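You operate a simulated robot arm through the tools that you are given. There is no shell and no other tool.

You are at the controls of a simulated two-armed robot. One attempt, no reset.

JOB
Stand the yellow and blue forks in their own colour holes, lid on, heat off.

Only the result counts: the job must be done as asked and must still hold three seconds after the hand-in. Knocking over, shifting, dropping, spilling or breaking anything else fails it. Lids that push on must go on centred and level and be pressed home; caps that screw on are set level and turned clockwise until they are tight.

ROBOT AND FRAMES
Two 7-joint arms with fingered hands on one trunk that stands fixed in place. Base frame: the origin is at the foot of the trunk, x ahead of it, y to its left, z up. Readings come in m, degrees, newtons and seconds.
The left shoulder is at [0.07, 0.139, 1.108], the right one opposite. With the tool pointing down near the work surface each hand reaches from about 0.42 to 0.82 m from the base axis, measured 20 degrees to its own side. Payload 3.9 kg a hand.
Tool frame (each hand has its own): the origin (TCP) lies between the finger pads and is the grasp point; the fingertips stand 0.029 m ahead of it; z points along the fingers, y is the line along which they close. The gripper opens to 0.1 m; its body begins 0.034 m behind the TCP. The gripper is a hand of 5 fingers: y runs from the thumb to the fingers, the wrist lies at [-0.015, -0.105, -0.177] in the tool frame.
Orientation is that of the tool frame in the base frame, as a unit quaternion [w, x, y, z]. With the fingers straight down and the wrist toward the robot, the tool's x, y and z point along [0, 1, 0], [1, 0, 0] and [0, 0, -1] of the base frame.

CONTROLS
- The arms move only by the tool arm_command. It takes "left_series", "right_series" or both (then of equal length, played together; a hand with none holds still); each is one flat list of numbers, 6 for each row, row after row: the shift along the base's x, y, z in m, then the turn, a rotation vector about the base's x, y, z in degrees. In form: [x, y, z, rx, ry, rz, x, y, z, rx, ry, rz, ...]. A call has 1 to 20 rows; each row is the pose to reach, as a shift and turn from the pose commanded when the call began. A row lasts 0.2 s, in which the tool goes at most 0.05 m and 8.6 degrees; a call with a longer step from one row to the next is refused whole. Where a pose cannot be reached the arm comes as near as it can. A force on the tool above 40 N (or 10 N above the force at the start of the call, whichever is more), or a blocked arm, ends the call early, and 0.2 s more pass. In this call time passes only in rows, and 0.2 s behind the last. It gives the time, the measured TCP pose, the force on the tool (base axes), the opening and the grip force at its end, in the units of the frame above (readings bear some noise), with the torque about the TCP (base axes, N m) and any sound that the robot's microphone picked up, and new pictures: "views" is both (left out), scene, wrist or none (wrist: the cameras of the hands that moved).
- Cameras (640 x 400 px; columns grow to the right, rows downward): "scene" is now at [0.125, 0.0443, 1.4268]; the picture's right is [0.51, -0.86, 0.00], its down [-0.52, -0.31, -0.80] and it looks along [0.69, 0.41, -0.60] (base axes); focal length 323 px, centre (320, 200). "left" rides on the left gripper at [-0.066, -0.086, -0.121] in its tool frame; the picture's right is [-0.76, -0.31, 0.58], its down [0.59, -0.70, 0.40] and it looks along [0.28, 0.64, 0.71] (tool axes); focal length 247 px, centre (320, 200). "right" rides on the right gripper at [0.066, -0.086, -0.121] in its tool frame; the picture's right is [-0.76, 0.31, -0.58], its down [-0.59, -0.70, 0.40] and it looks along [-0.28, 0.64, 0.71] (tool axes); focal length 247 px, centre (320, 200). There is no depth. A picture from a camera that has moved, and an enlarged one, comes with that camera's place and axes in the base frame and with its lens.
- move_column(by): slides the trunk up (or, below 0, down) by that many m; the arms and the scene camera ride with it, the base frame stays. It gives what a move gives, with no picture.
- set_fingers(index, middle, ring, little, thumb_bend, thumb_turn, hand): sets how far each is bent, from 0 (flat) to 100 (curled in); at 30 the hand is open as for a grip, at 70 the pads meet at the TCP. One left out holds its place. A second passes; each finger stops where it meets its share of the squeeze, and holds until it gets a number again. It is the only way to open and close the hand. It gives what a move gives, with no picture; readings hold the bend of each and the force on index, middle, ring, little, thumb and palm. thumb_turn goes from beside the hand (0) to across from the fingers (100), as for a grip.
- turn_head(pan, tilt): turns the head with the scene camera to pan (to the left, within 86 degrees either way) and tilt (down, from -29 to 69), counted from straight ahead of the robot. It gives what a move gives, and a new picture of the scene camera.
- enlarge(camera, box): a new picture of the part [left, top, right, bottom] of that camera's present view, enlarged. The clock stands still meanwhile.
- finish_job(): hands the job in; it is judged then, once.

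Places have to be worked out from the pictures, the camera data and where the tool is seen. Open the grippers and draw the arms clear of the work before you hand the job in, unless the task says otherwise.

The tools are called after "Emit:" as name(argument=value, ...) on one line, values as JSON. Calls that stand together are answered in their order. arm_command: Moves the arms, as the interface text tells. Its arguments: {"type":"object","properties":{"left_series":{"type":"array","items":{"type":"number"}},"right_series":{"type":"array","items":{"type":"number"}},"views":{"type":"string","enum":["both","scene","wrist","none"]}},"required":[]} The other tools are called the same way: move_column (by) moves the trunk up or down; set_fingers (index, middle, ring, little, thumb_bend, thumb_turn, hand) moves the fingers one by one; turn_head (pan, tilt) turns the head that bears the scene camera; enlarge (camera, box) takes an enlarged picture of a part of a camera's view; finish_job () hands the job in.

At the start:

```text
t: 0.0
left_position: [0.3847, 0.4588, 1.1764]
left_tool_rot: [0.0, 0.514, 0.858, 0.0]
left_force: [-0.4, 0.5, 0.0]
left_torque: [-0.02, 0.03, -0.02]
left_grip_width: 0.0998
left_gripper_force: 0.0
left_shape: jaw
left_bend: [30.0, 30.0, 30.0, 30.0, 30.0, 98.0]
left_finger forces: [0.1, 0.0, 0.0, 0.0, 0.1, 0.1]
right_position: [0.6076, 0.0006, 1.1498]
right_tool_rot: [0.001, 0.513, 0.859, 0.0]
right_force: [-0.6, -0.2, -0.1]
right_torque: [-0.01, 0.05, 0.01]
right_grip_width: 0.0997
right_gripper_force: 0.1
right_shape: jaw
right_bend: [30.0, 30.0, 30.0, 30.0, 30.0, 98.0]
right_finger forces: [0.0, 0.0, 0.1, 0.1, 0.0, 0.1]
trunk travel left (down, up): [-0.75, 0.09]
head pan, tilt (commanded): [30.6, 37.0]
```

scene: 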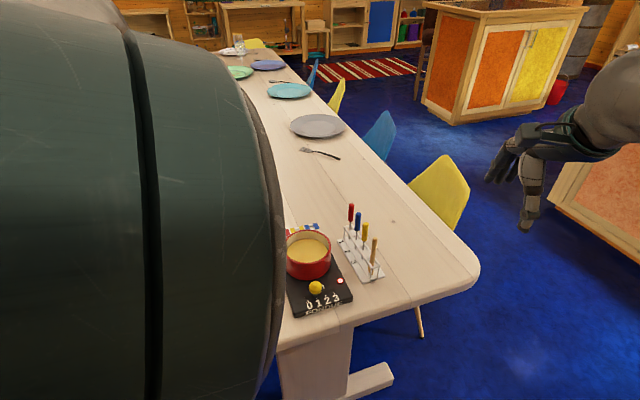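
right: 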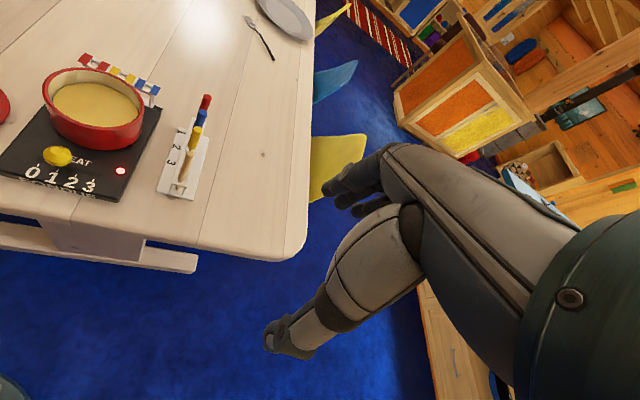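
left: 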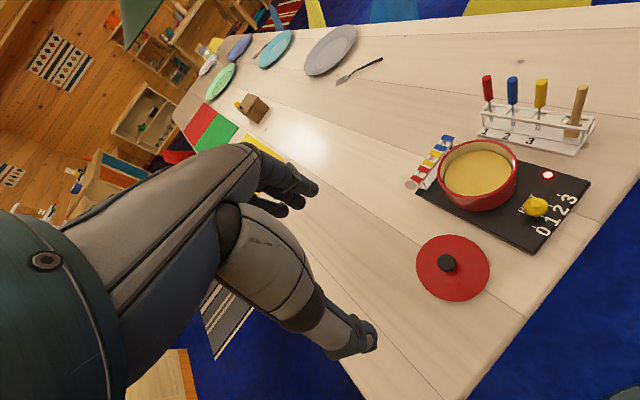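

The pictures show a fondue pot on a heater plate with a knob, a red lid to its left, a fork rack and a colored-hole thing behind the pot. I'll look closer before moving anything.

Emit:
enlarge(camera="left", box=[390, 60, 610, 310])

Emit:
enlarge(camera="right", box=[0, 40, 240, 210])

Emit:
enlarge(camera="scene", box=[270, 190, 400, 320])

```text
1.60 times, centred on (500, 185) of left
camera zoom: at [0.3411, 0.3608, 1.2948], right [0.09, -0.81, -0.57], down [-0.9, 0.18, -0.4], along [0.43, 0.55, -0.71], focal length 395 px, centre (32, 224)
```

zoom: 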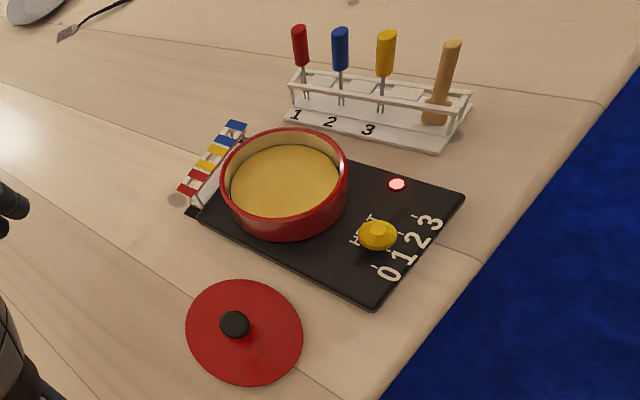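

```text
2.35 times, centred on (120, 125) of right
camera zoom: at [0.5, 0.0173, 1.2678], right [0.63, -0.52, 0.58], down [-0.34, -0.85, -0.4], along [0.7, 0.05, -0.71], focal length 581 px, centre (791, 376)
```

zoom: 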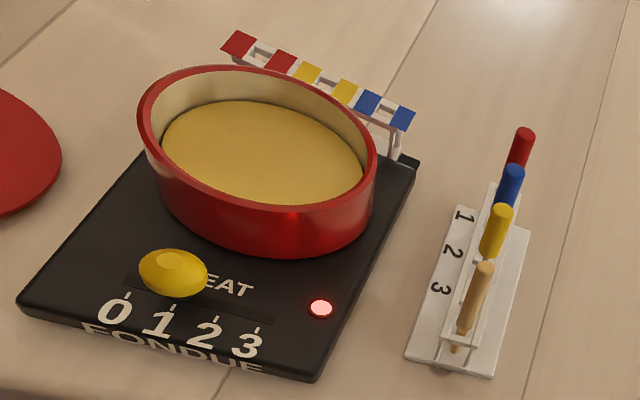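

```text
3.08 times, centred on (335, 255) of scene
camera zoom: at [0.125, 0.0443, 1.4268], right [0.51, -0.86, 0.0], down [-0.52, -0.31, -0.8], along [0.69, 0.41, -0.6], focal length 995 px, centre (274, 31)
```

zoom: 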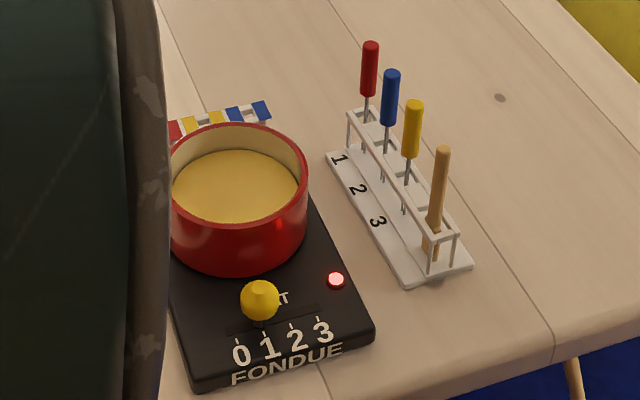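

Rough triangulation: knob ≈[0.53,0.30,0.80], pot rim centre ≈[0.60,0.36,0.85], lid knob ≈[0.45,0.44,0.80], yellow fork top ≈[0.71,0.26,0.885], blue ≈[0.74,0.29,0.885], yellow hole ≈[0.67,0.44,0.81], blue hole ≈[0.705,0.41,0.81]. I'll enlarge further for details of the holder, the slider and the hand.

Emit:
enlarge(camera="left", box=[400, 120, 480, 200])

Emit:
enlarge(camera="right", box=[70, 40, 170, 110])

Emit:
enlarge(camera="left", box=[470, 60, 610, 160])

Emit:
enlarge(camera="left", box=[500, 160, 600, 260])

Emit:
enlarge(camera="scene", box=[470, 50, 640, 240])

Emit:
enlarge(camera="right", box=[240, 120, 480, 370])

```text
5.00 times, centred on (440, 160) of left
camera zoom: at [0.3411, 0.3608, 1.2948], right [0.09, -0.81, -0.57], down [-0.9, 0.18, -0.4], along [0.43, 0.55, -0.71], focal length 1235 px, centre (-280, 400)
```

zoom: 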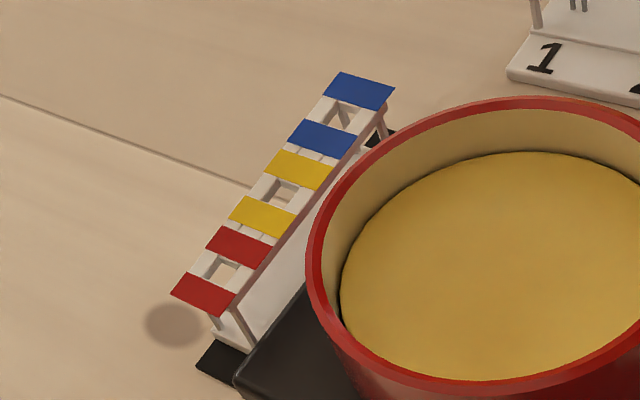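

```text
5.71 times, centred on (120, 75) of right
camera zoom: at [0.5, 0.0173, 1.2678], right [0.63, -0.52, 0.58], down [-0.34, -0.85, -0.4], along [0.7, 0.05, -0.71], focal length 1411 px, centre (1463, 914)
```

zoom: 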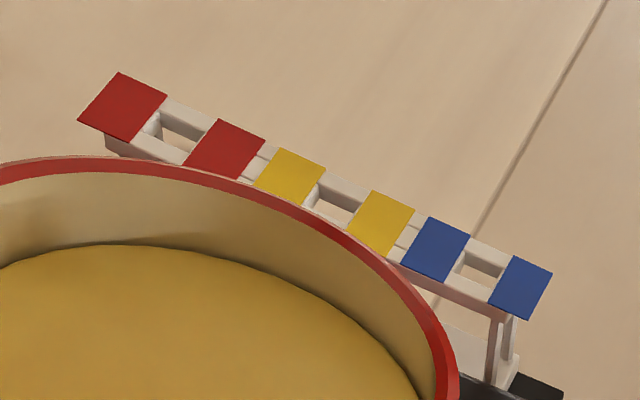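

```text
4.00 times, centred on (540, 110) of left
camera zoom: at [0.3411, 0.3608, 1.2948], right [0.09, -0.81, -0.57], down [-0.9, 0.18, -0.4], along [0.43, 0.55, -0.71], focal length 988 px, centre (-560, 560)
```

zoom: 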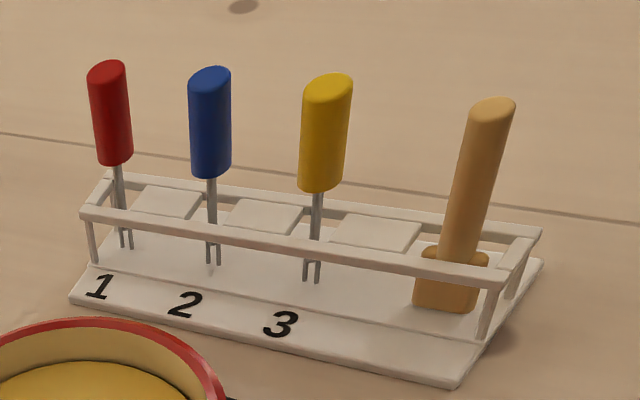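

```text
4.00 times, centred on (550, 210) of left
camera zoom: at [0.3411, 0.3608, 1.2948], right [0.09, -0.81, -0.57], down [-0.9, 0.18, -0.4], along [0.43, 0.55, -0.71], focal length 988 px, centre (-600, 160)
```

zoom: 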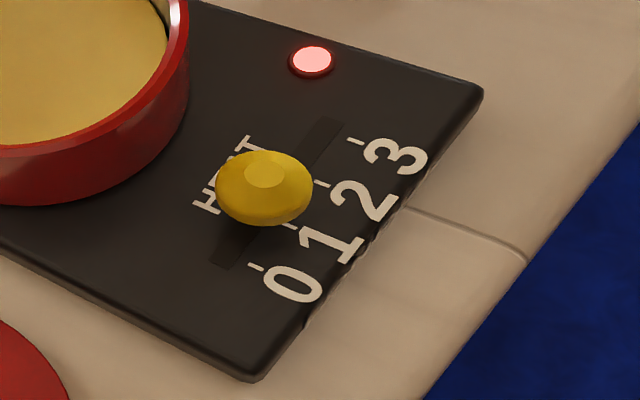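

```text
2.11 times, centred on (555, 145) of scene
camera zoom: at [0.125, 0.0443, 1.4268], right [0.51, -0.86, 0.0], down [-0.52, -0.31, -0.8], along [0.69, 0.41, -0.6], focal length 681 px, centre (-175, 316)
```

zoom: 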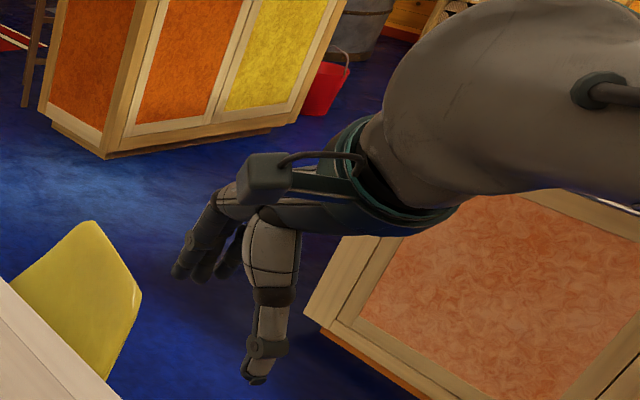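

```text
1.60 times, centred on (360, 245) of right
camera zoom: at [0.5, 0.0173, 1.2678], right [0.63, -0.52, 0.58], down [-0.34, -0.85, -0.4], along [0.7, 0.05, -0.71], focal length 395 px, centre (256, 128)
```

zoom: 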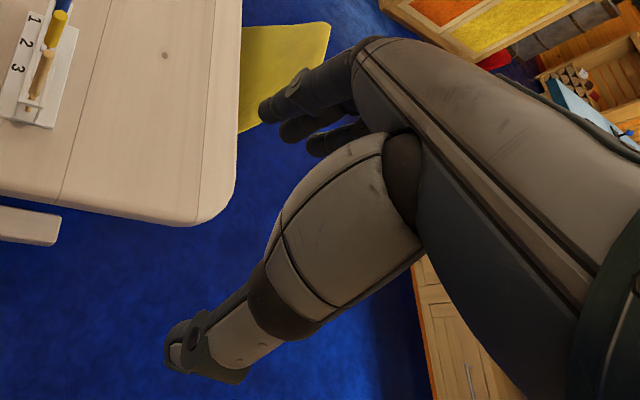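

The slider knob appears to sit at "1" (about 23 mm from 0), and the holder's holes lie between each pair of same-coloured patches. Next I check how the left hand looks and how its fingers move, by panning the head toward it.

Emit:
turn_head(pan=62, tilt=30)

Emit:
enlarge(camera="left", box=[180, 120, 400, 380])

```text
t: 1.0
left_position: [0.3845, 0.4584, 1.1748]
left_tool_rot: [0.001, 0.513, 0.859, -0.002]
left_force: [0.4, 0.8, -0.7]
left_torque: [0.03, -0.02, 0.04]
left_grip_width: 0.0999
left_gripper_force: 0.1
left_shape: jaw
left_bend: [30.0, 30.0, 30.0, 30.0, 30.0, 98.0]
left_finger forces: [0.0, 0.1, 0.1, 0.1, 0.2, 0.1]
right_position: [0.6068, -0.0007, 1.1498]
right_tool_rot: [0.0, 0.513, 0.859, 0.001]
right_force: [0.0, 0.8, 0.1]
right_torque: [0.03, -0.01, -0.03]
right_grip_width: 0.0999
right_gripper_force: 0.1
right_shape: jaw
right_bend: [30.0, 30.0, 30.0, 30.0, 30.0, 98.0]
right_finger forces: [0.0, 0.0, 0.1, 0.1, 0.0, 0.1]
trunk travel left (down, up): [-0.75, 0.09]
head pan, tilt (commanded): [62.0, 30.0]
camera scene: at [0.0928, 0.0799, 1.4376], right [0.88, -0.47, 0.0], down [-0.24, -0.44, -0.87], along [0.41, 0.76, -0.5], focal length 323 px, centre (320, 200)
```

scene: 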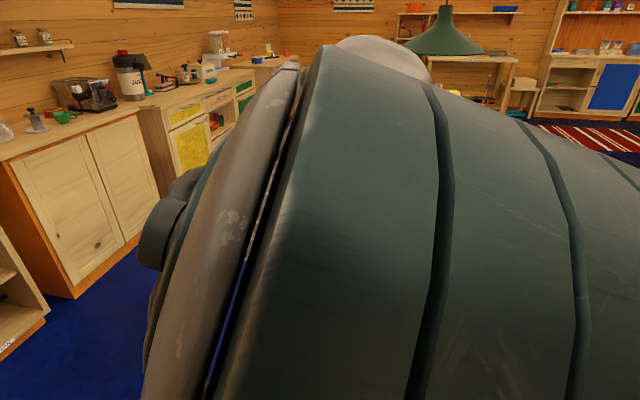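

```text
1.54 times, centred on (290, 250) of left
camera zoom: at [0.3411, 0.3611, 1.2947], right [0.09, -0.81, -0.57], down [-0.9, 0.18, -0.4], along [0.43, 0.55, -0.71], focal length 380 px, centre (366, 123)
```

zoom: 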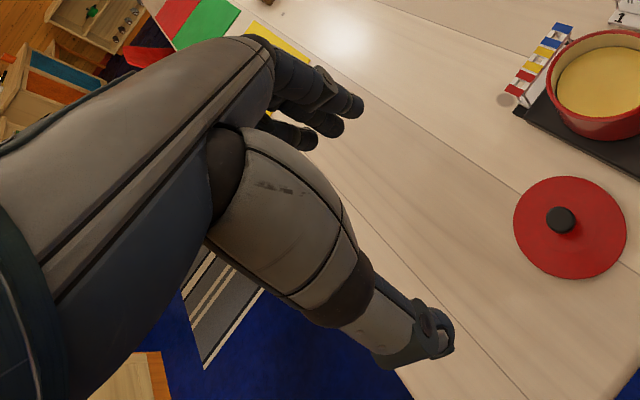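

The scene camera is blocked by the left upper arm, so I'll turn the head back. Then I test whether the left hand can reach yaw −40° (closing line perpendicular to the fork row) in free air above the table.

Emit:
turn_head(pan=30, tilt=40)

Emit:
arm_command(left_series=[0.02, -0.016, 0, 0, 0, -6.8, 0.04, -0.032, 0, 0, 0, -13.6, 0.06, -0.048, 0, 0, 0, -20.4, 0.08, -0.064, 0, 0, 0, -27.2, 0.1, -0.08, 0, 0, 0, -34, 0.12, -0.096, 0, 0, 0, -40.8, 0.14, -0.112, 0, 0, 0, -47.6, 0.16, -0.128, 0, 0, 0, -54.4, 0.18, -0.144, 0, 0, 0, -61.2, 0.2, -0.16, 0, 0, 0, -68], views="both")

Emit:
enlarge(camera="right", box=[0, 0, 640, 400])

```text
t: 1.9
left_position: [0.385, 0.4593, 1.1752]
left_tool_rot: [0.001, 0.512, 0.859, -0.002]
left_force: [0.2, -0.4, 0.5]
left_torque: [0.01, 0.02, 0.0]
left_grip_width: 0.0999
left_gripper_force: 0.0
left_shape: jaw
left_bend: [30.0, 30.0, 30.0, 30.0, 30.0, 98.0]
left_finger forces: [0.0, 0.0, 0.0, 0.1, 0.0, 0.0]
right_position: [0.6066, -0.0001, 1.1483]
right_tool_rot: [0.001, 0.513, 0.858, 0.0]
right_force: [0.1, 0.0, 0.0]
right_torque: [0.0, 0.0, -0.02]
right_grip_width: 0.1
right_gripper_force: 0.1
right_shape: jaw
right_bend: [30.0, 30.0, 30.0, 30.0, 30.0, 98.0]
right_finger forces: [0.0, 0.1, 0.0, 0.0, 0.0, 0.1]
trunk travel left (down, up): [-0.75, 0.09]
head pan, tilt (commanded): [30.0, 40.0]
camera scene: at [0.1238, 0.0427, 1.4223], right [0.5, -0.87, 0.0], down [-0.56, -0.32, -0.77], along [0.66, 0.38, -0.64], focal length 323 px, centre (320, 200)
```

scene: 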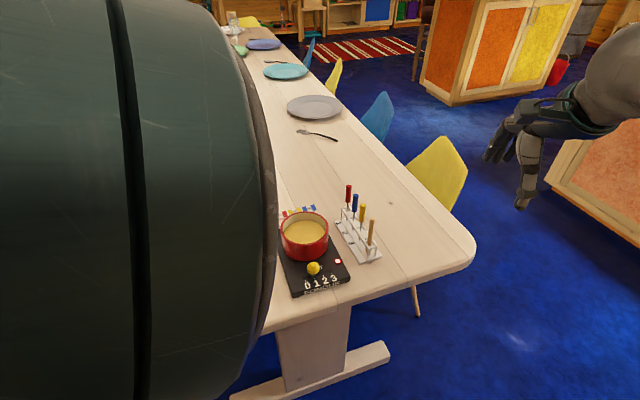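

```text
t: 4.1
left_position: [0.5874, 0.2995, 1.1773]
left_tool_rot: [-0.001, 0.905, 0.425, -0.002]
left_force: [0.4, 0.2, -0.7]
left_torque: [-0.03, -0.01, 0.02]
left_grip_width: 0.0997
left_gripper_force: 0.2
left_shape: jaw
left_bend: [30.0, 30.0, 30.0, 30.0, 30.0, 98.0]
left_finger forces: [0.0, 0.0, 0.0, 0.0, 0.1, 0.1]
right_position: [0.6082, 0.0006, 1.1477]
right_tool_rot: [-0.001, 0.513, 0.858, -0.001]
right_force: [-0.1, -0.2, -0.5]
right_torque: [0.01, 0.02, -0.03]
right_grip_width: 0.0998
right_gripper_force: 0.1
right_shape: jaw
right_bend: [30.0, 30.0, 30.0, 30.0, 30.0, 98.0]
right_finger forces: [0.0, 0.1, 0.1, 0.1, 0.0, 0.1]
trunk travel left (down, up): [-0.75, 0.09]
head pan, tilt (commanded): [30.0, 40.0]
camera scene: at [0.1254, 0.0432, 1.4221], right [0.5, -0.87, 0.0], down [-0.56, -0.32, -0.77], along [0.66, 0.38, -0.64], focal length 323 px, centre (320, 200)
camera left: at [0.4799, 0.3041, 1.2955], right [-0.72, -0.39, -0.57], down [-0.17, 0.9, -0.4], along [0.67, -0.19, -0.71], focal length 247 px, centre (320, 200)
```

scene: 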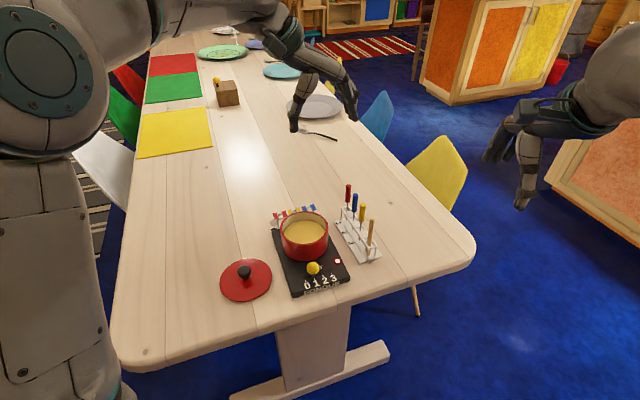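
left: 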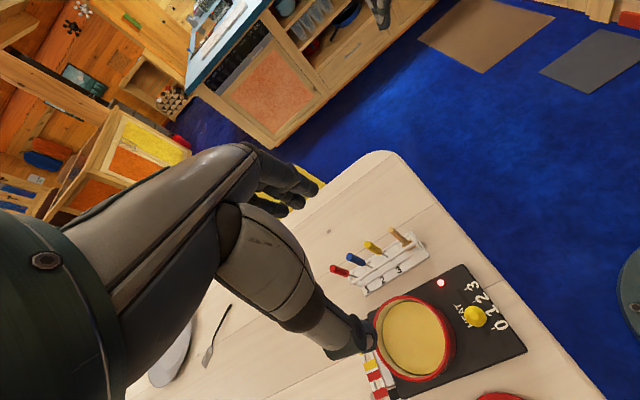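

```text
1.00 times, centred on (320, 200) of right (not enlarged: the box is as wide or as high as the picture)
camera zoom: at [0.5013, 0.018, 1.2671], right [0.63, -0.52, 0.58], down [-0.34, -0.85, -0.4], along [0.7, 0.05, -0.71], focal length 247 px, centre (320, 200)
```

zoom: 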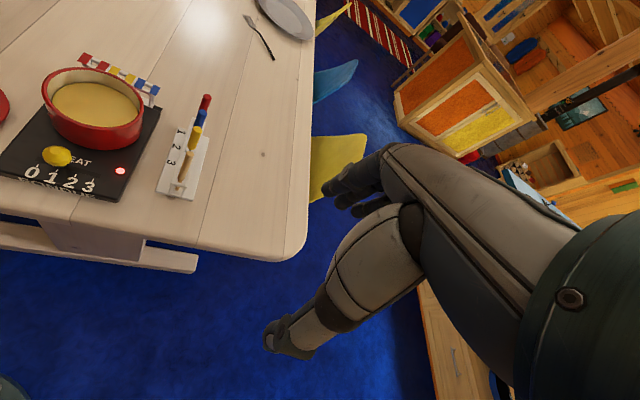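

Yaw −40° is reachable and the scene camera now sees the whole workspace. I'll take close-ups to triangulate precisely.

Emit:
enlarge(camera="scene", box=[260, 180, 390, 261])

Emit:
enlarge(camera="scene", box=[210, 220, 370, 320])

Emit:
enlarge(camera="right", box=[140, 80, 230, 210])

Emit:
enlarge(camera="left", box=[310, 210, 450, 310])

Emit:
enlarge(camera="scene", box=[230, 0, 370, 140])

```text
4.92 times, centred on (325, 220) of scene
camera zoom: at [0.1254, 0.0432, 1.4221], right [0.5, -0.87, 0.0], down [-0.56, -0.32, -0.77], along [0.66, 0.38, -0.64], focal length 1592 px, centre (295, 99)
```

zoom: 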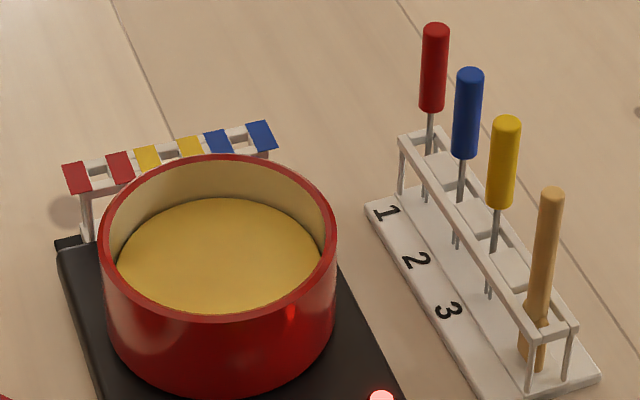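

```text
4.00 times, centred on (290, 270) of scene
camera zoom: at [0.1254, 0.0432, 1.4221], right [0.5, -0.87, 0.0], down [-0.56, -0.32, -0.77], along [0.66, 0.38, -0.64], focal length 1294 px, centre (440, -80)
```

zoom: 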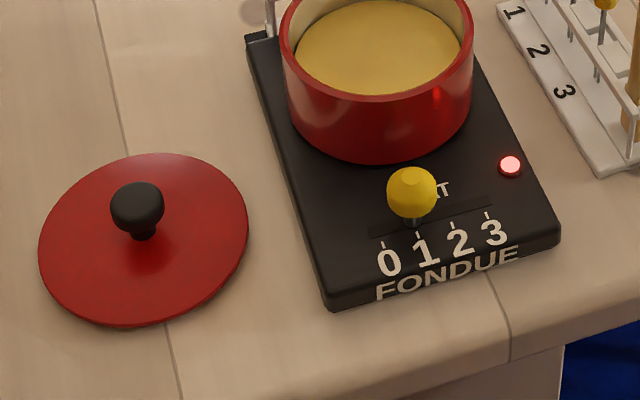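

```text
3.08 times, centred on (185, 145) of right
camera zoom: at [0.5013, 0.018, 1.2671], right [0.63, -0.52, 0.58], down [-0.34, -0.85, -0.4], along [0.7, 0.05, -0.71], focal length 760 px, centre (735, 369)
```

zoom: 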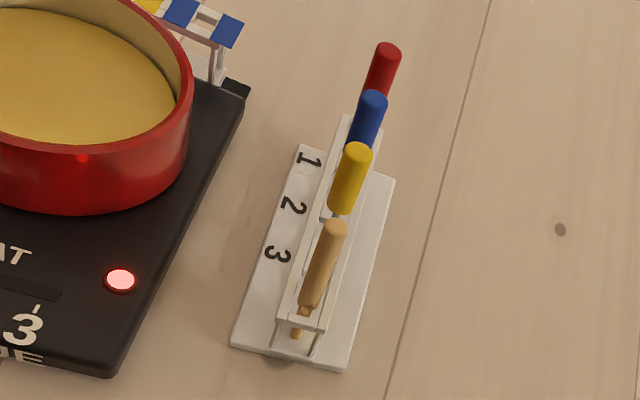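

```text
4.00 times, centred on (380, 260) of left
camera zoom: at [0.4799, 0.3041, 1.2955], right [-0.72, -0.39, -0.57], down [-0.17, 0.9, -0.4], along [0.67, -0.19, -0.71], focal length 988 px, centre (80, -40)
```

zoom: 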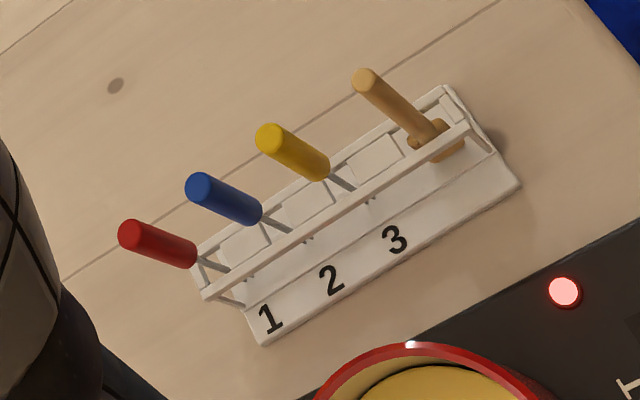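

```text
2.86 times, centred on (300, 70) of scene
camera zoom: at [0.1254, 0.0432, 1.4221], right [0.5, -0.87, 0.0], down [-0.56, -0.32, -0.77], along [0.66, 0.38, -0.64], focal length 924 px, centre (377, 571)
```

zoom: 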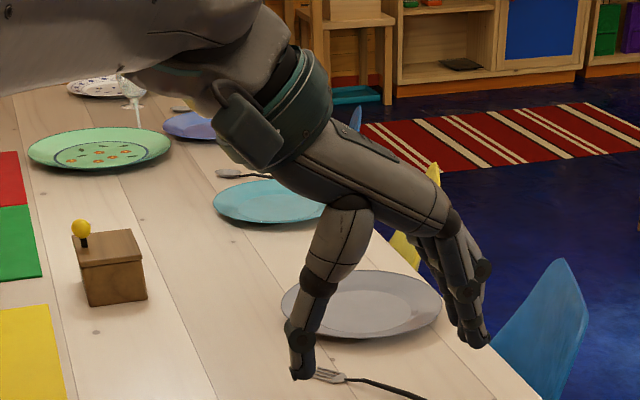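

I now have consistent triangulations: yellow fork top ≈[0.705,0.255,0.895], blue ≈[0.730,0.287,0.895], yellow hole ≈[0.669,0.439,0.82], blue hole ≈[0.700,0.411,0.82], slider knob ≈[0.533,0.299,0.81], lid knob ≈[0.4535,0.4405,0.803], pot centre ≈[0.600,0.364], rim 0.85. Now I test the fingers in the air: ring and little flat, index, middle and thumb closed.

Emit:
set_fingers(hand="left", index=65, middle=65, ring=0, little=0, thumb_bend=65)

Emit:
enlarge(camera="scene", box=[230, 0, 370, 140])

Emit:
enlarge(camera="left", box=[180, 120, 400, 380])

```text
t: 5.1
left_position: [0.586, 0.2991, 1.1765]
left_tool_rot: [0.0, 0.905, 0.425, -0.001]
left_force: [0.7, -0.1, -0.1]
left_torque: [0.01, -0.03, 0.01]
left_grip_width: 0.0139
left_gripper_force: 0.0
left_shape: fingers
left_bend: [65.0, 65.0, 0.0, 0.0, 65.0, 98.0]
left_finger forces: [0.1, 0.0, 0.1, 0.0, 0.1, 0.0]
right_position: [0.6079, -0.0009, 1.1504]
right_tool_rot: [0.0, 0.512, 0.859, 0.001]
right_force: [0.5, -0.3, 0.1]
right_torque: [-0.01, 0.02, -0.01]
right_grip_width: 0.0999
right_gripper_force: 0.2
right_shape: jaw
right_bend: [30.0, 30.0, 30.0, 30.0, 30.0, 98.0]
right_finger forces: [0.1, 0.0, 0.1, 0.1, 0.0, 0.0]
trunk travel left (down, up): [-0.75, 0.09]
head pan, tilt (commanded): [30.0, 40.0]
```

```text
2.86 times, centred on (300, 70) of scene
camera zoom: at [0.1241, 0.0427, 1.4223], right [0.5, -0.87, 0.0], down [-0.56, -0.32, -0.77], along [0.66, 0.38, -0.64], focal length 924 px, centre (377, 571)
```

zoom: 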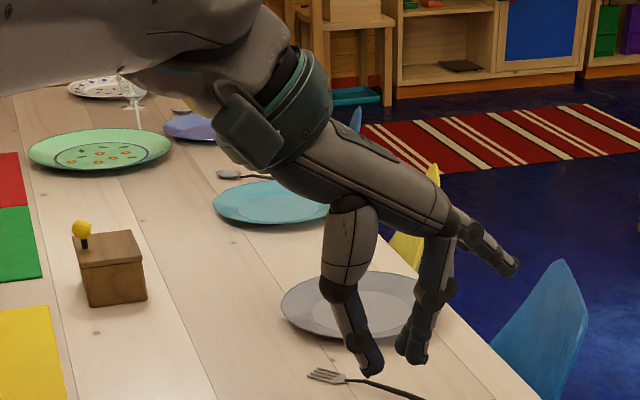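

```text
1.54 times, centred on (290, 250) of left
camera zoom: at [0.4786, 0.3034, 1.2959], right [-0.72, -0.39, -0.57], down [-0.17, 0.9, -0.4], along [0.67, -0.19, -0.71], focal length 380 px, centre (366, 123)
```

zoom: 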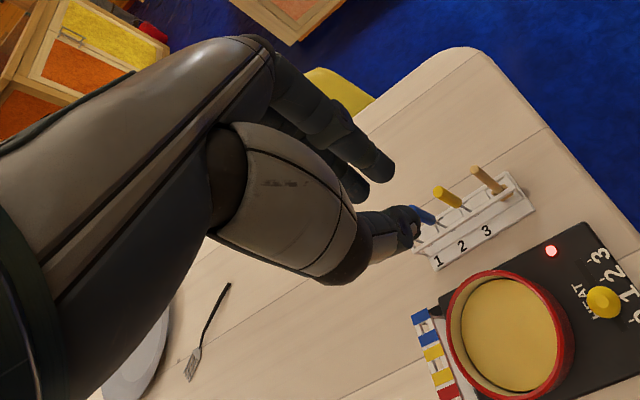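

The pinch closes symmetrically near the TCP with ring and little fingers out of the way. Next I open index, middle and thumb to a moderate width and bring the hand above the slider knob (z≈0.92) to check alignment.

Emit:
set_fingers(hand="left", index=43, middle=43, thumb_bend=43)

Emit:
arm_command(left_series=[-0.006, 0, -0.03, 0, 0, 0, -0.012, 0, -0.06, 0, 0, 0, -0.018, 0, -0.09, 0, 0, 0, -0.024, 0, -0.12, 0, 0, 0, -0.03, 0, -0.15, 0, 0, 0, -0.036, 0, -0.18, 0, 0, 0, -0.042, 0, -0.21, 0, 0, 0, -0.048, 0, -0.235, 0, 0, 0, -0.053, 0, -0.257, 0, 0, 0], views="both")

Emit:
enlarge(camera="scene", box=[240, 170, 400, 300])

Emit:
enlarge(camera="right", box=[0, 0, 320, 200])

```text
t: 6.1
left_position: [0.5863, 0.2991, 1.177]
left_tool_rot: [0.001, 0.905, 0.425, -0.001]
left_force: [-0.2, 0.0, -0.3]
left_torque: [0.02, 0.02, 0.04]
left_grip_width: 0.067
left_gripper_force: 0.0
left_shape: fingers
left_bend: [43.0, 43.0, 0.0, 0.0, 43.0, 98.0]
left_finger forces: [0.0, 0.0, 0.0, 0.0, 0.0, 0.0]
right_position: [0.6073, -0.0005, 1.1496]
right_tool_rot: [0.0, 0.513, 0.858, 0.0]
right_force: [-0.4, 0.5, -1.0]
right_torque: [-0.02, 0.02, -0.01]
right_grip_width: 0.0999
right_gripper_force: 0.0
right_shape: jaw
right_bend: [30.0, 30.0, 30.0, 30.0, 30.0, 98.0]
right_finger forces: [0.0, 0.0, 0.0, 0.0, 0.1, 0.0]
trunk travel left (down, up): [-0.75, 0.09]
head pan, tilt (commanded): [30.0, 40.0]
```

```text
t: 8.1
left_position: [0.531, 0.3017, 0.9174]
left_tool_rot: [0.001, 0.905, 0.425, -0.001]
left_force: [0.5, 0.1, 0.1]
left_torque: [0.0, 0.01, 0.02]
left_grip_width: 0.0671
left_gripper_force: 0.0
left_shape: fingers
left_bend: [43.0, 43.0, 0.0, 0.0, 43.0, 98.0]
left_finger forces: [0.0, 0.0, 0.0, 0.1, 0.0, 0.1]
right_position: [0.6082, -0.0001, 1.149]
right_tool_rot: [0.0, 0.512, 0.859, 0.0]
right_force: [0.8, 0.6, 0.2]
right_torque: [-0.02, 0.0, 0.02]
right_grip_width: 0.0997
right_gripper_force: 0.0
right_shape: jaw
right_bend: [30.0, 30.0, 30.0, 30.0, 30.0, 98.0]
right_finger forces: [0.0, 0.1, 0.0, 0.0, 0.0, 0.0]
trunk travel left (down, up): [-0.75, 0.09]
head pan, tilt (commanded): [30.0, 40.0]
camera scene: at [0.1242, 0.0434, 1.4223], right [0.5, -0.87, 0.0], down [-0.56, -0.32, -0.77], along [0.66, 0.38, -0.64], focal length 323 px, centre (320, 200)
camera left: at [0.4232, 0.3068, 1.0361], right [-0.72, -0.39, -0.57], down [-0.17, 0.9, -0.4], along [0.67, -0.19, -0.71], focal length 247 px, centre (320, 200)
```

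scene: 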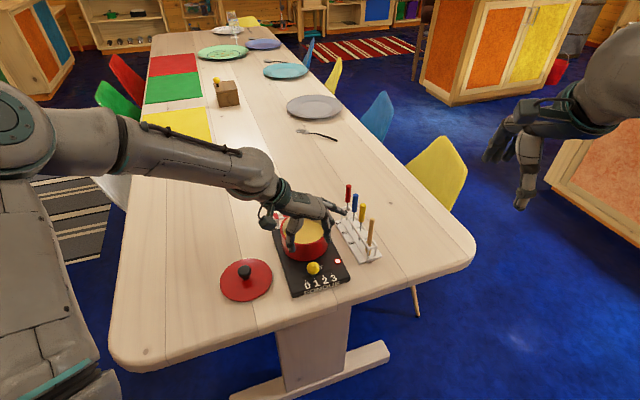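
left: 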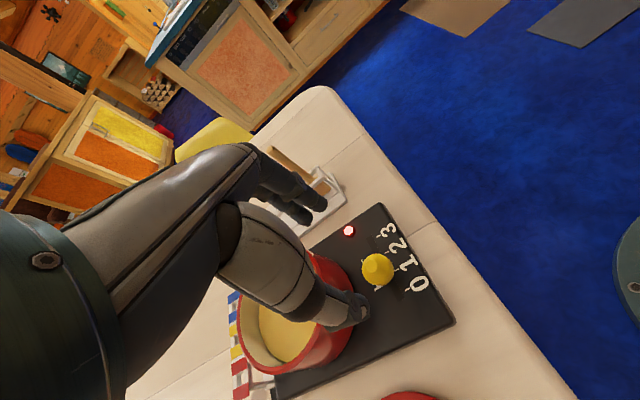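

```text
3.08 times, centred on (320, 235) of scene
camera zoom: at [0.1242, 0.0434, 1.4223], right [0.5, -0.87, 0.0], down [-0.56, -0.32, -0.77], along [0.66, 0.38, -0.64], focal length 995 px, centre (320, 92)
```

zoom: 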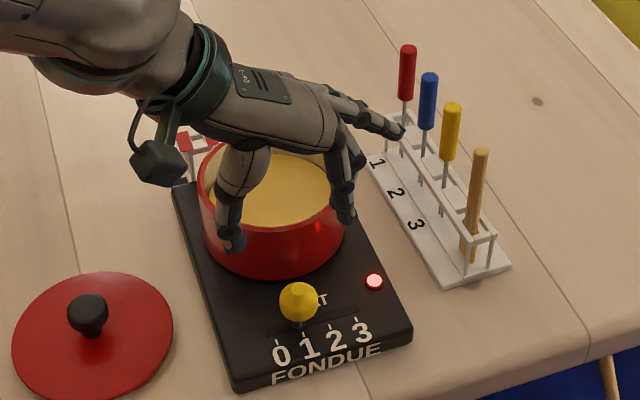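

```text
2.00 times, centred on (160, 100) of right
camera zoom: at [0.5003, 0.0181, 1.2676], right [0.63, -0.52, 0.58], down [-0.34, -0.85, -0.4], along [0.7, 0.05, -0.71], focal length 494 px, centre (640, 400)
```

zoom: 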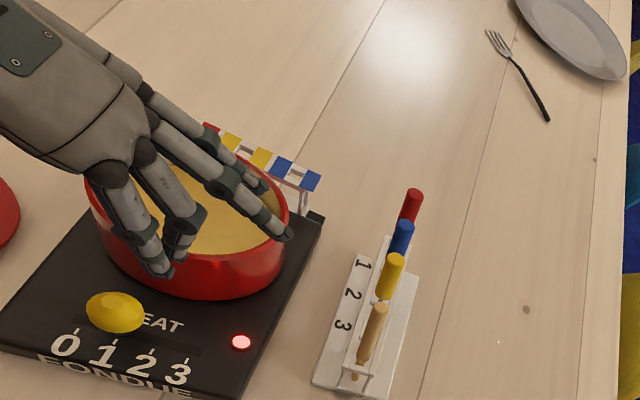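

The hand is centred above the knob with clearance to the pot. I lower to z≈0.86 (fingertips just above the knob's top) and check before going down around it.

Emit:
arm_command(left_series=[0.001, -0.001, -0.02, 0, 0, 0, 0.002, -0.002, -0.04, 0, 0, 0, 0.002, -0.002, -0.055, 0, 0, 0], views="none")

Emit:
enlarge(camera="scene", box=[260, 200, 380, 300])

Emit:
enlarge(camera="left", box=[240, 160, 460, 340])

Emit:
enlarge(camera="right", box=[0, 60, 180, 210])

```text
t: 8.9
left_position: [0.5347, 0.2995, 0.8642]
left_tool_rot: [0.001, 0.905, 0.425, -0.001]
left_force: [-0.1, 0.1, -0.3]
left_torque: [-0.01, 0.01, 0.04]
left_grip_width: 0.0668
left_gripper_force: 0.0
left_shape: fingers
left_bend: [43.0, 43.0, 0.0, 0.0, 43.0, 98.0]
left_finger forces: [0.0, 0.0, 0.1, 0.0, 0.0, 0.1]
right_position: [0.6061, -0.0003, 1.1502]
right_tool_rot: [-0.001, 0.513, 0.858, 0.0]
right_force: [-0.4, 0.9, -0.6]
right_torque: [-0.01, -0.02, 0.01]
right_grip_width: 0.0999
right_gripper_force: 0.1
right_shape: jaw
right_bend: [30.0, 30.0, 30.0, 30.0, 30.0, 98.0]
right_finger forces: [0.0, 0.0, 0.0, 0.1, 0.0, 0.0]
trunk travel left (down, up): [-0.75, 0.09]
head pan, tilt (commanded): [30.0, 40.0]
```

```text
4.00 times, centred on (320, 250) of scene
camera zoom: at [0.1238, 0.0428, 1.4223], right [0.5, -0.87, 0.0], down [-0.56, -0.32, -0.77], along [0.66, 0.38, -0.64], focal length 1294 px, centre (320, 0)
```

zoom: 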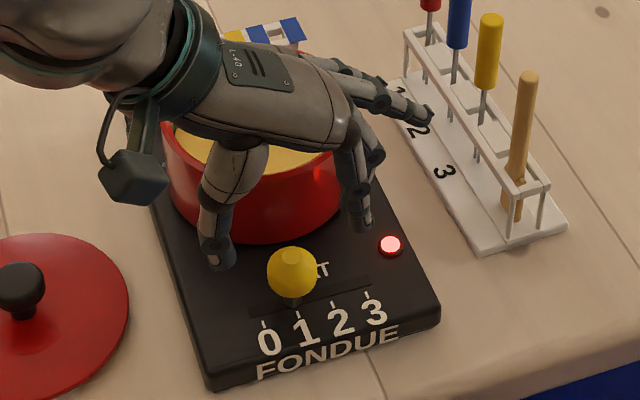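

```text
2.22 times, centred on (350, 250) of left
camera zoom: at [0.4263, 0.303, 0.9833], right [-0.72, -0.39, -0.58], down [-0.17, 0.9, -0.4], along [0.67, -0.19, -0.71], focal length 549 px, centre (253, 89)
```

zoom: 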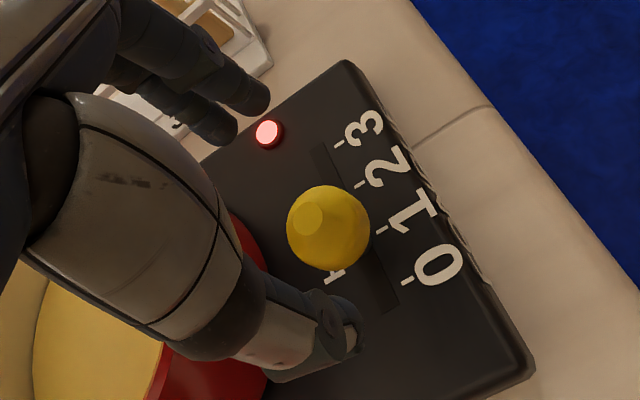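

```text
2.67 times, centred on (90, 135) of right
camera zoom: at [0.4999, 0.0175, 1.2679], right [0.63, -0.52, 0.58], down [-0.34, -0.85, -0.4], along [0.7, 0.05, -0.71], focal length 659 px, centre (933, 373)
```

zoom: 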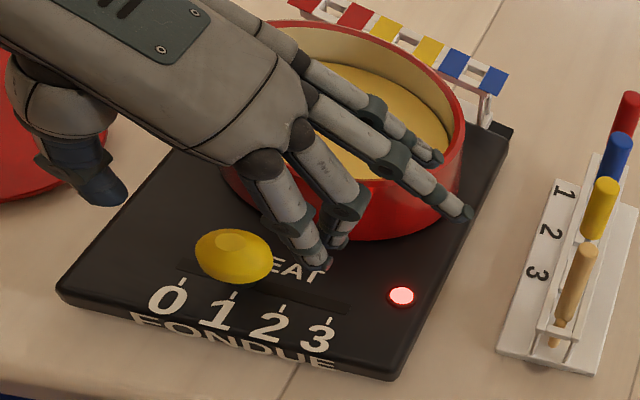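

The projection of the knob matches the picture within ~2 mm, and fingers/thumb straddle it. I lower to z≈0.82 with a slight shift away from the pot.

Emit:
arm_command(left_series=[-0.002, -0.002, -0.012, 0, 0, 0, -0.004, -0.004, -0.024, 0, 0, 0, -0.0045, -0.0045, -0.034, 0, 0, 0, -0.0045, -0.0045, -0.044, 0, 0, 0], views="none")

Emit:
enlarge(camera="scene", box=[260, 200, 380, 300])

Emit:
enlarge(camera="left", box=[240, 160, 460, 340])

Emit:
enlarge(camera="right", box=[0, 60, 180, 210])

```text
t: 9.9
left_position: [0.5305, 0.2915, 0.8205]
left_tool_rot: [0.0, 0.905, 0.426, -0.001]
left_force: [0.0, -0.2, -0.2]
left_torque: [-0.01, -0.02, 0.02]
left_grip_width: 0.0669
left_gripper_force: 0.1
left_shape: fingers
left_bend: [43.0, 43.0, 0.0, 0.0, 43.0, 98.0]
left_finger forces: [0.0, 0.1, 0.0, 0.1, 0.0, 0.0]
right_position: [0.6072, 0.0004, 1.1488]
right_tool_rot: [0.0, 0.513, 0.858, 0.0]
right_force: [-0.2, -0.2, 0.8]
right_torque: [-0.02, -0.02, 0.03]
right_grip_width: 0.0997
right_gripper_force: 0.0
right_shape: jaw
right_bend: [30.0, 30.0, 30.0, 30.0, 30.0, 98.0]
right_finger forces: [0.0, 0.1, 0.0, 0.0, 0.1, 0.1]
trunk travel left (down, up): [-0.75, 0.09]
head pan, tilt (commanded): [30.0, 40.0]
```

```text
4.00 times, centred on (320, 250) of scene
camera zoom: at [0.1241, 0.0429, 1.4223], right [0.5, -0.87, 0.0], down [-0.56, -0.32, -0.77], along [0.66, 0.38, -0.64], focal length 1294 px, centre (320, 0)
```

zoom: 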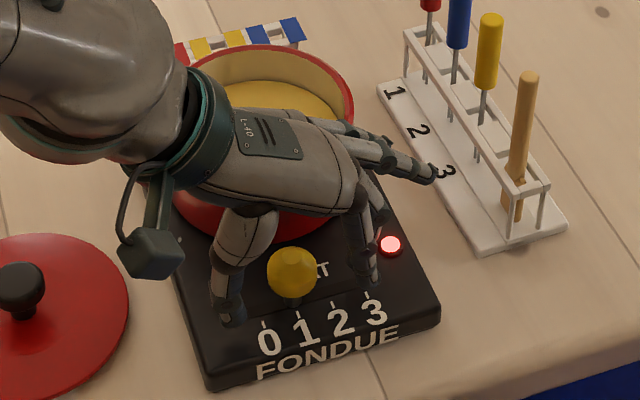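

```text
2.22 times, centred on (350, 250) of left
camera zoom: at [0.4226, 0.2955, 0.94], right [-0.72, -0.39, -0.58], down [-0.17, 0.9, -0.4], along [0.67, -0.19, -0.71], focal length 549 px, centre (253, 89)
```

zoom: 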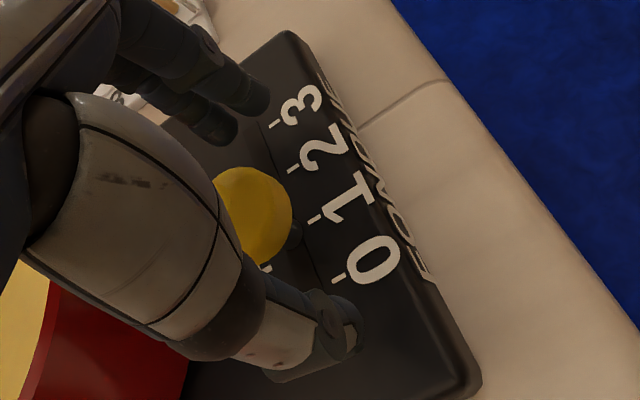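

```text
2.67 times, centred on (90, 135) of right
camera zoom: at [0.5002, 0.0177, 1.2677], right [0.63, -0.52, 0.58], down [-0.34, -0.85, -0.4], along [0.7, 0.05, -0.71], focal length 659 px, centre (933, 373)
```

zoom: 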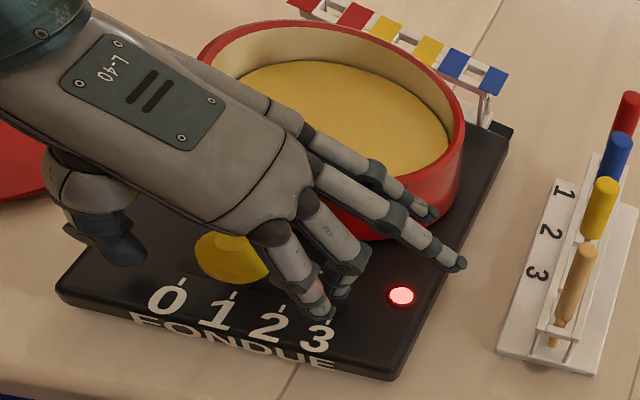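

Fingers and thumb straddle the knob at its equator. I push toward "0" along (−0.743, 0.669), starting with 30 mm in small steps and watching the force.

Emit:
arm_command(left_series=[-0.0045, 0.004, 0, 0, 0, 0, -0.009, 0.008, 0, 0, 0, 0, -0.0134, 0.012, 0, 0, 0, 0, -0.0156, 0.014, 0, 0, 0, 0, -0.0178, 0.016, 0, 0, 0, 0, -0.02, 0.018, 0, 0, 0, 0, -0.0223, 0.02, 0, 0, 0, 0], views="none")

Emit:
enlarge(camera="scene", box=[260, 200, 380, 300])

Emit:
enlarge(camera="right", box=[0, 60, 180, 210])

```text
t: 11.5
left_position: [0.507, 0.3118, 0.8198]
left_tool_rot: [-0.001, 0.905, 0.425, -0.001]
left_force: [0.5, 0.3, -0.3]
left_torque: [-0.04, 0.01, -0.01]
left_grip_width: 0.0675
left_gripper_force: 0.0
left_shape: fingers
left_bend: [43.0, 42.0, 0.0, 0.0, 43.0, 98.0]
left_finger forces: [0.1, 0.5, 0.1, 0.1, 0.1, 0.1]
right_position: [0.6068, 0.0009, 1.1494]
right_tool_rot: [-0.001, 0.513, 0.858, -0.001]
right_force: [-1.1, -1.0, -0.2]
right_torque: [0.03, 0.03, -0.03]
right_grip_width: 0.1001
right_gripper_force: 0.2
right_shape: jaw
right_bend: [30.0, 30.0, 30.0, 30.0, 30.0, 98.0]
right_finger forces: [0.0, 0.0, 0.0, 0.1, 0.0, 0.1]
trunk travel left (down, up): [-0.75, 0.09]
head pan, tilt (commanded): [30.0, 40.0]
```

```text
4.00 times, centred on (320, 250) of scene
camera zoom: at [0.1236, 0.0427, 1.4223], right [0.5, -0.87, 0.0], down [-0.56, -0.32, -0.77], along [0.66, 0.38, -0.64], focal length 1294 px, centre (320, 0)
```

zoom: 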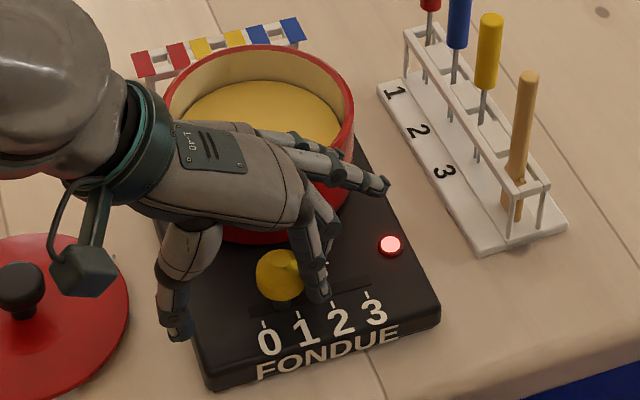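

```text
2.67 times, centred on (90, 135) of right
camera zoom: at [0.4998, 0.0175, 1.2679], right [0.63, -0.52, 0.58], down [-0.34, -0.85, -0.4], along [0.7, 0.05, -0.71], focal length 659 px, centre (933, 373)
```

zoom: 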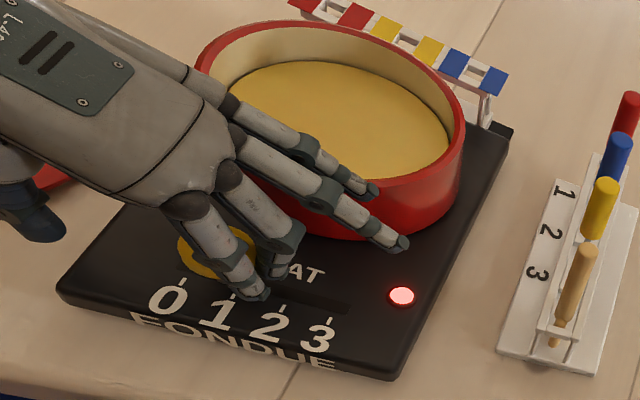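

The middle finger touches the knob and it has started to move (~7 mm). I continue in 2 mm steps.

Emit:
arm_command(left_series=[-0.0015, 0.0013, 0, 0, 0, 0, -0.003, 0.0027, 0, 0, 0, 0, -0.0045, 0.004, 0, 0, 0, 0, -0.006, 0.0053, 0, 0, 0, 0, -0.0075, 0.0067, 0, 0, 0, 0], views="none")

Emit:
enlarge(camera="scene", box=[260, 200, 380, 300])

```text
t: 12.7
left_position: [0.4986, 0.319, 0.8204]
left_tool_rot: [-0.001, 0.905, 0.425, -0.001]
left_force: [0.9, -0.4, 0.0]
left_torque: [0.06, -0.03, -0.08]
left_grip_width: 0.0676
left_gripper_force: 0.5
left_shape: fingers
left_bend: [43.0, 43.0, 0.0, 0.0, 43.0, 98.0]
left_finger forces: [0.1, 0.0, 0.0, 0.7, 0.0, 0.1]
right_position: [0.607, -0.0002, 1.148]
right_tool_rot: [0.0, 0.512, 0.859, 0.0]
right_force: [0.0, -0.5, -0.4]
right_torque: [0.02, -0.01, 0.04]
right_grip_width: 0.0996
right_gripper_force: 0.0
right_shape: jaw
right_bend: [30.0, 30.0, 30.0, 30.0, 30.0, 98.0]
right_finger forces: [0.0, 0.1, 0.0, 0.1, 0.0, 0.0]
trunk travel left (down, up): [-0.75, 0.09]
head pan, tilt (commanded): [30.0, 40.0]
```

```text
4.00 times, centred on (320, 250) of scene
camera zoom: at [0.1237, 0.0424, 1.4223], right [0.5, -0.87, 0.0], down [-0.56, -0.32, -0.77], along [0.66, 0.38, -0.64], focal length 1294 px, centre (320, 0)
```

zoom: 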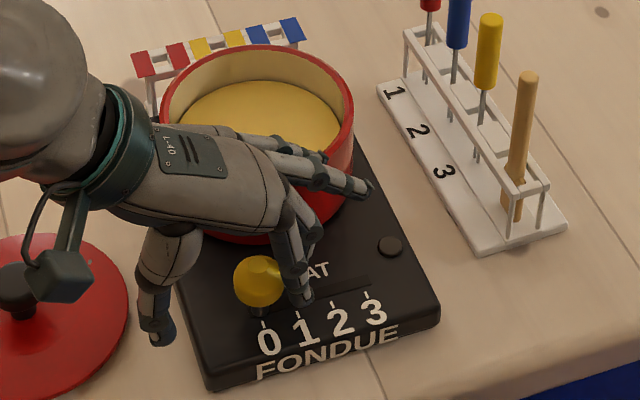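

The red lamp went out and the knob stands at 0. The little finger reads 0.7 N, so I check whether it touches the pot rim before lifting away.

Emit:
enlarge(camera="right", box=[0, 60, 180, 172])

Emit:
enlarge(camera="scene", box=[290, 200, 370, 250])

```text
3.56 times, centred on (90, 116) of right
camera zoom: at [0.4999, 0.0172, 1.2678], right [0.63, -0.52, 0.58], down [-0.34, -0.85, -0.4], along [0.7, 0.05, -0.71], focal length 878 px, centre (1138, 499)
```

zoom: 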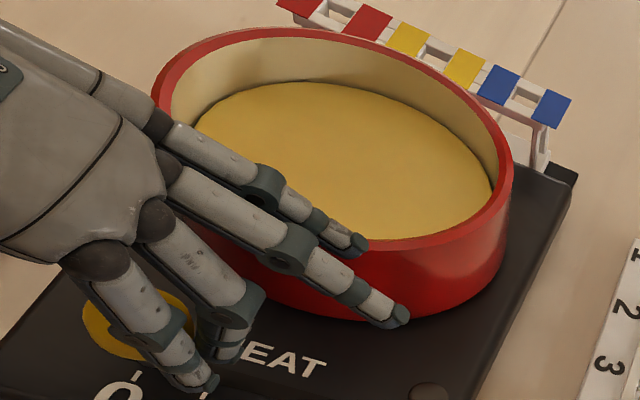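

```text
8.00 times, centred on (330, 225) of scene
camera zoom: at [0.1237, 0.0424, 1.4223], right [0.5, -0.87, 0.0], down [-0.56, -0.32, -0.77], along [0.66, 0.38, -0.64], focal length 2587 px, centre (240, 0)
```

zoom: 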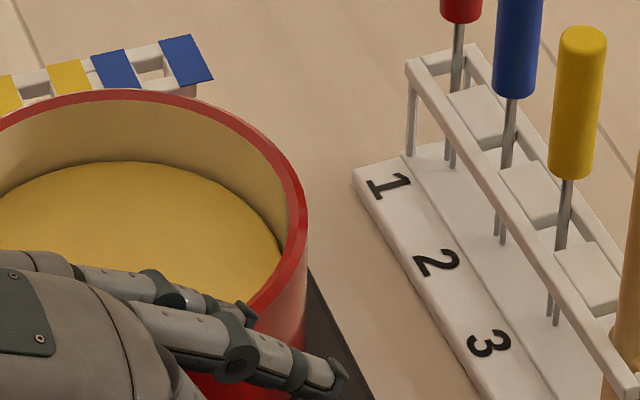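

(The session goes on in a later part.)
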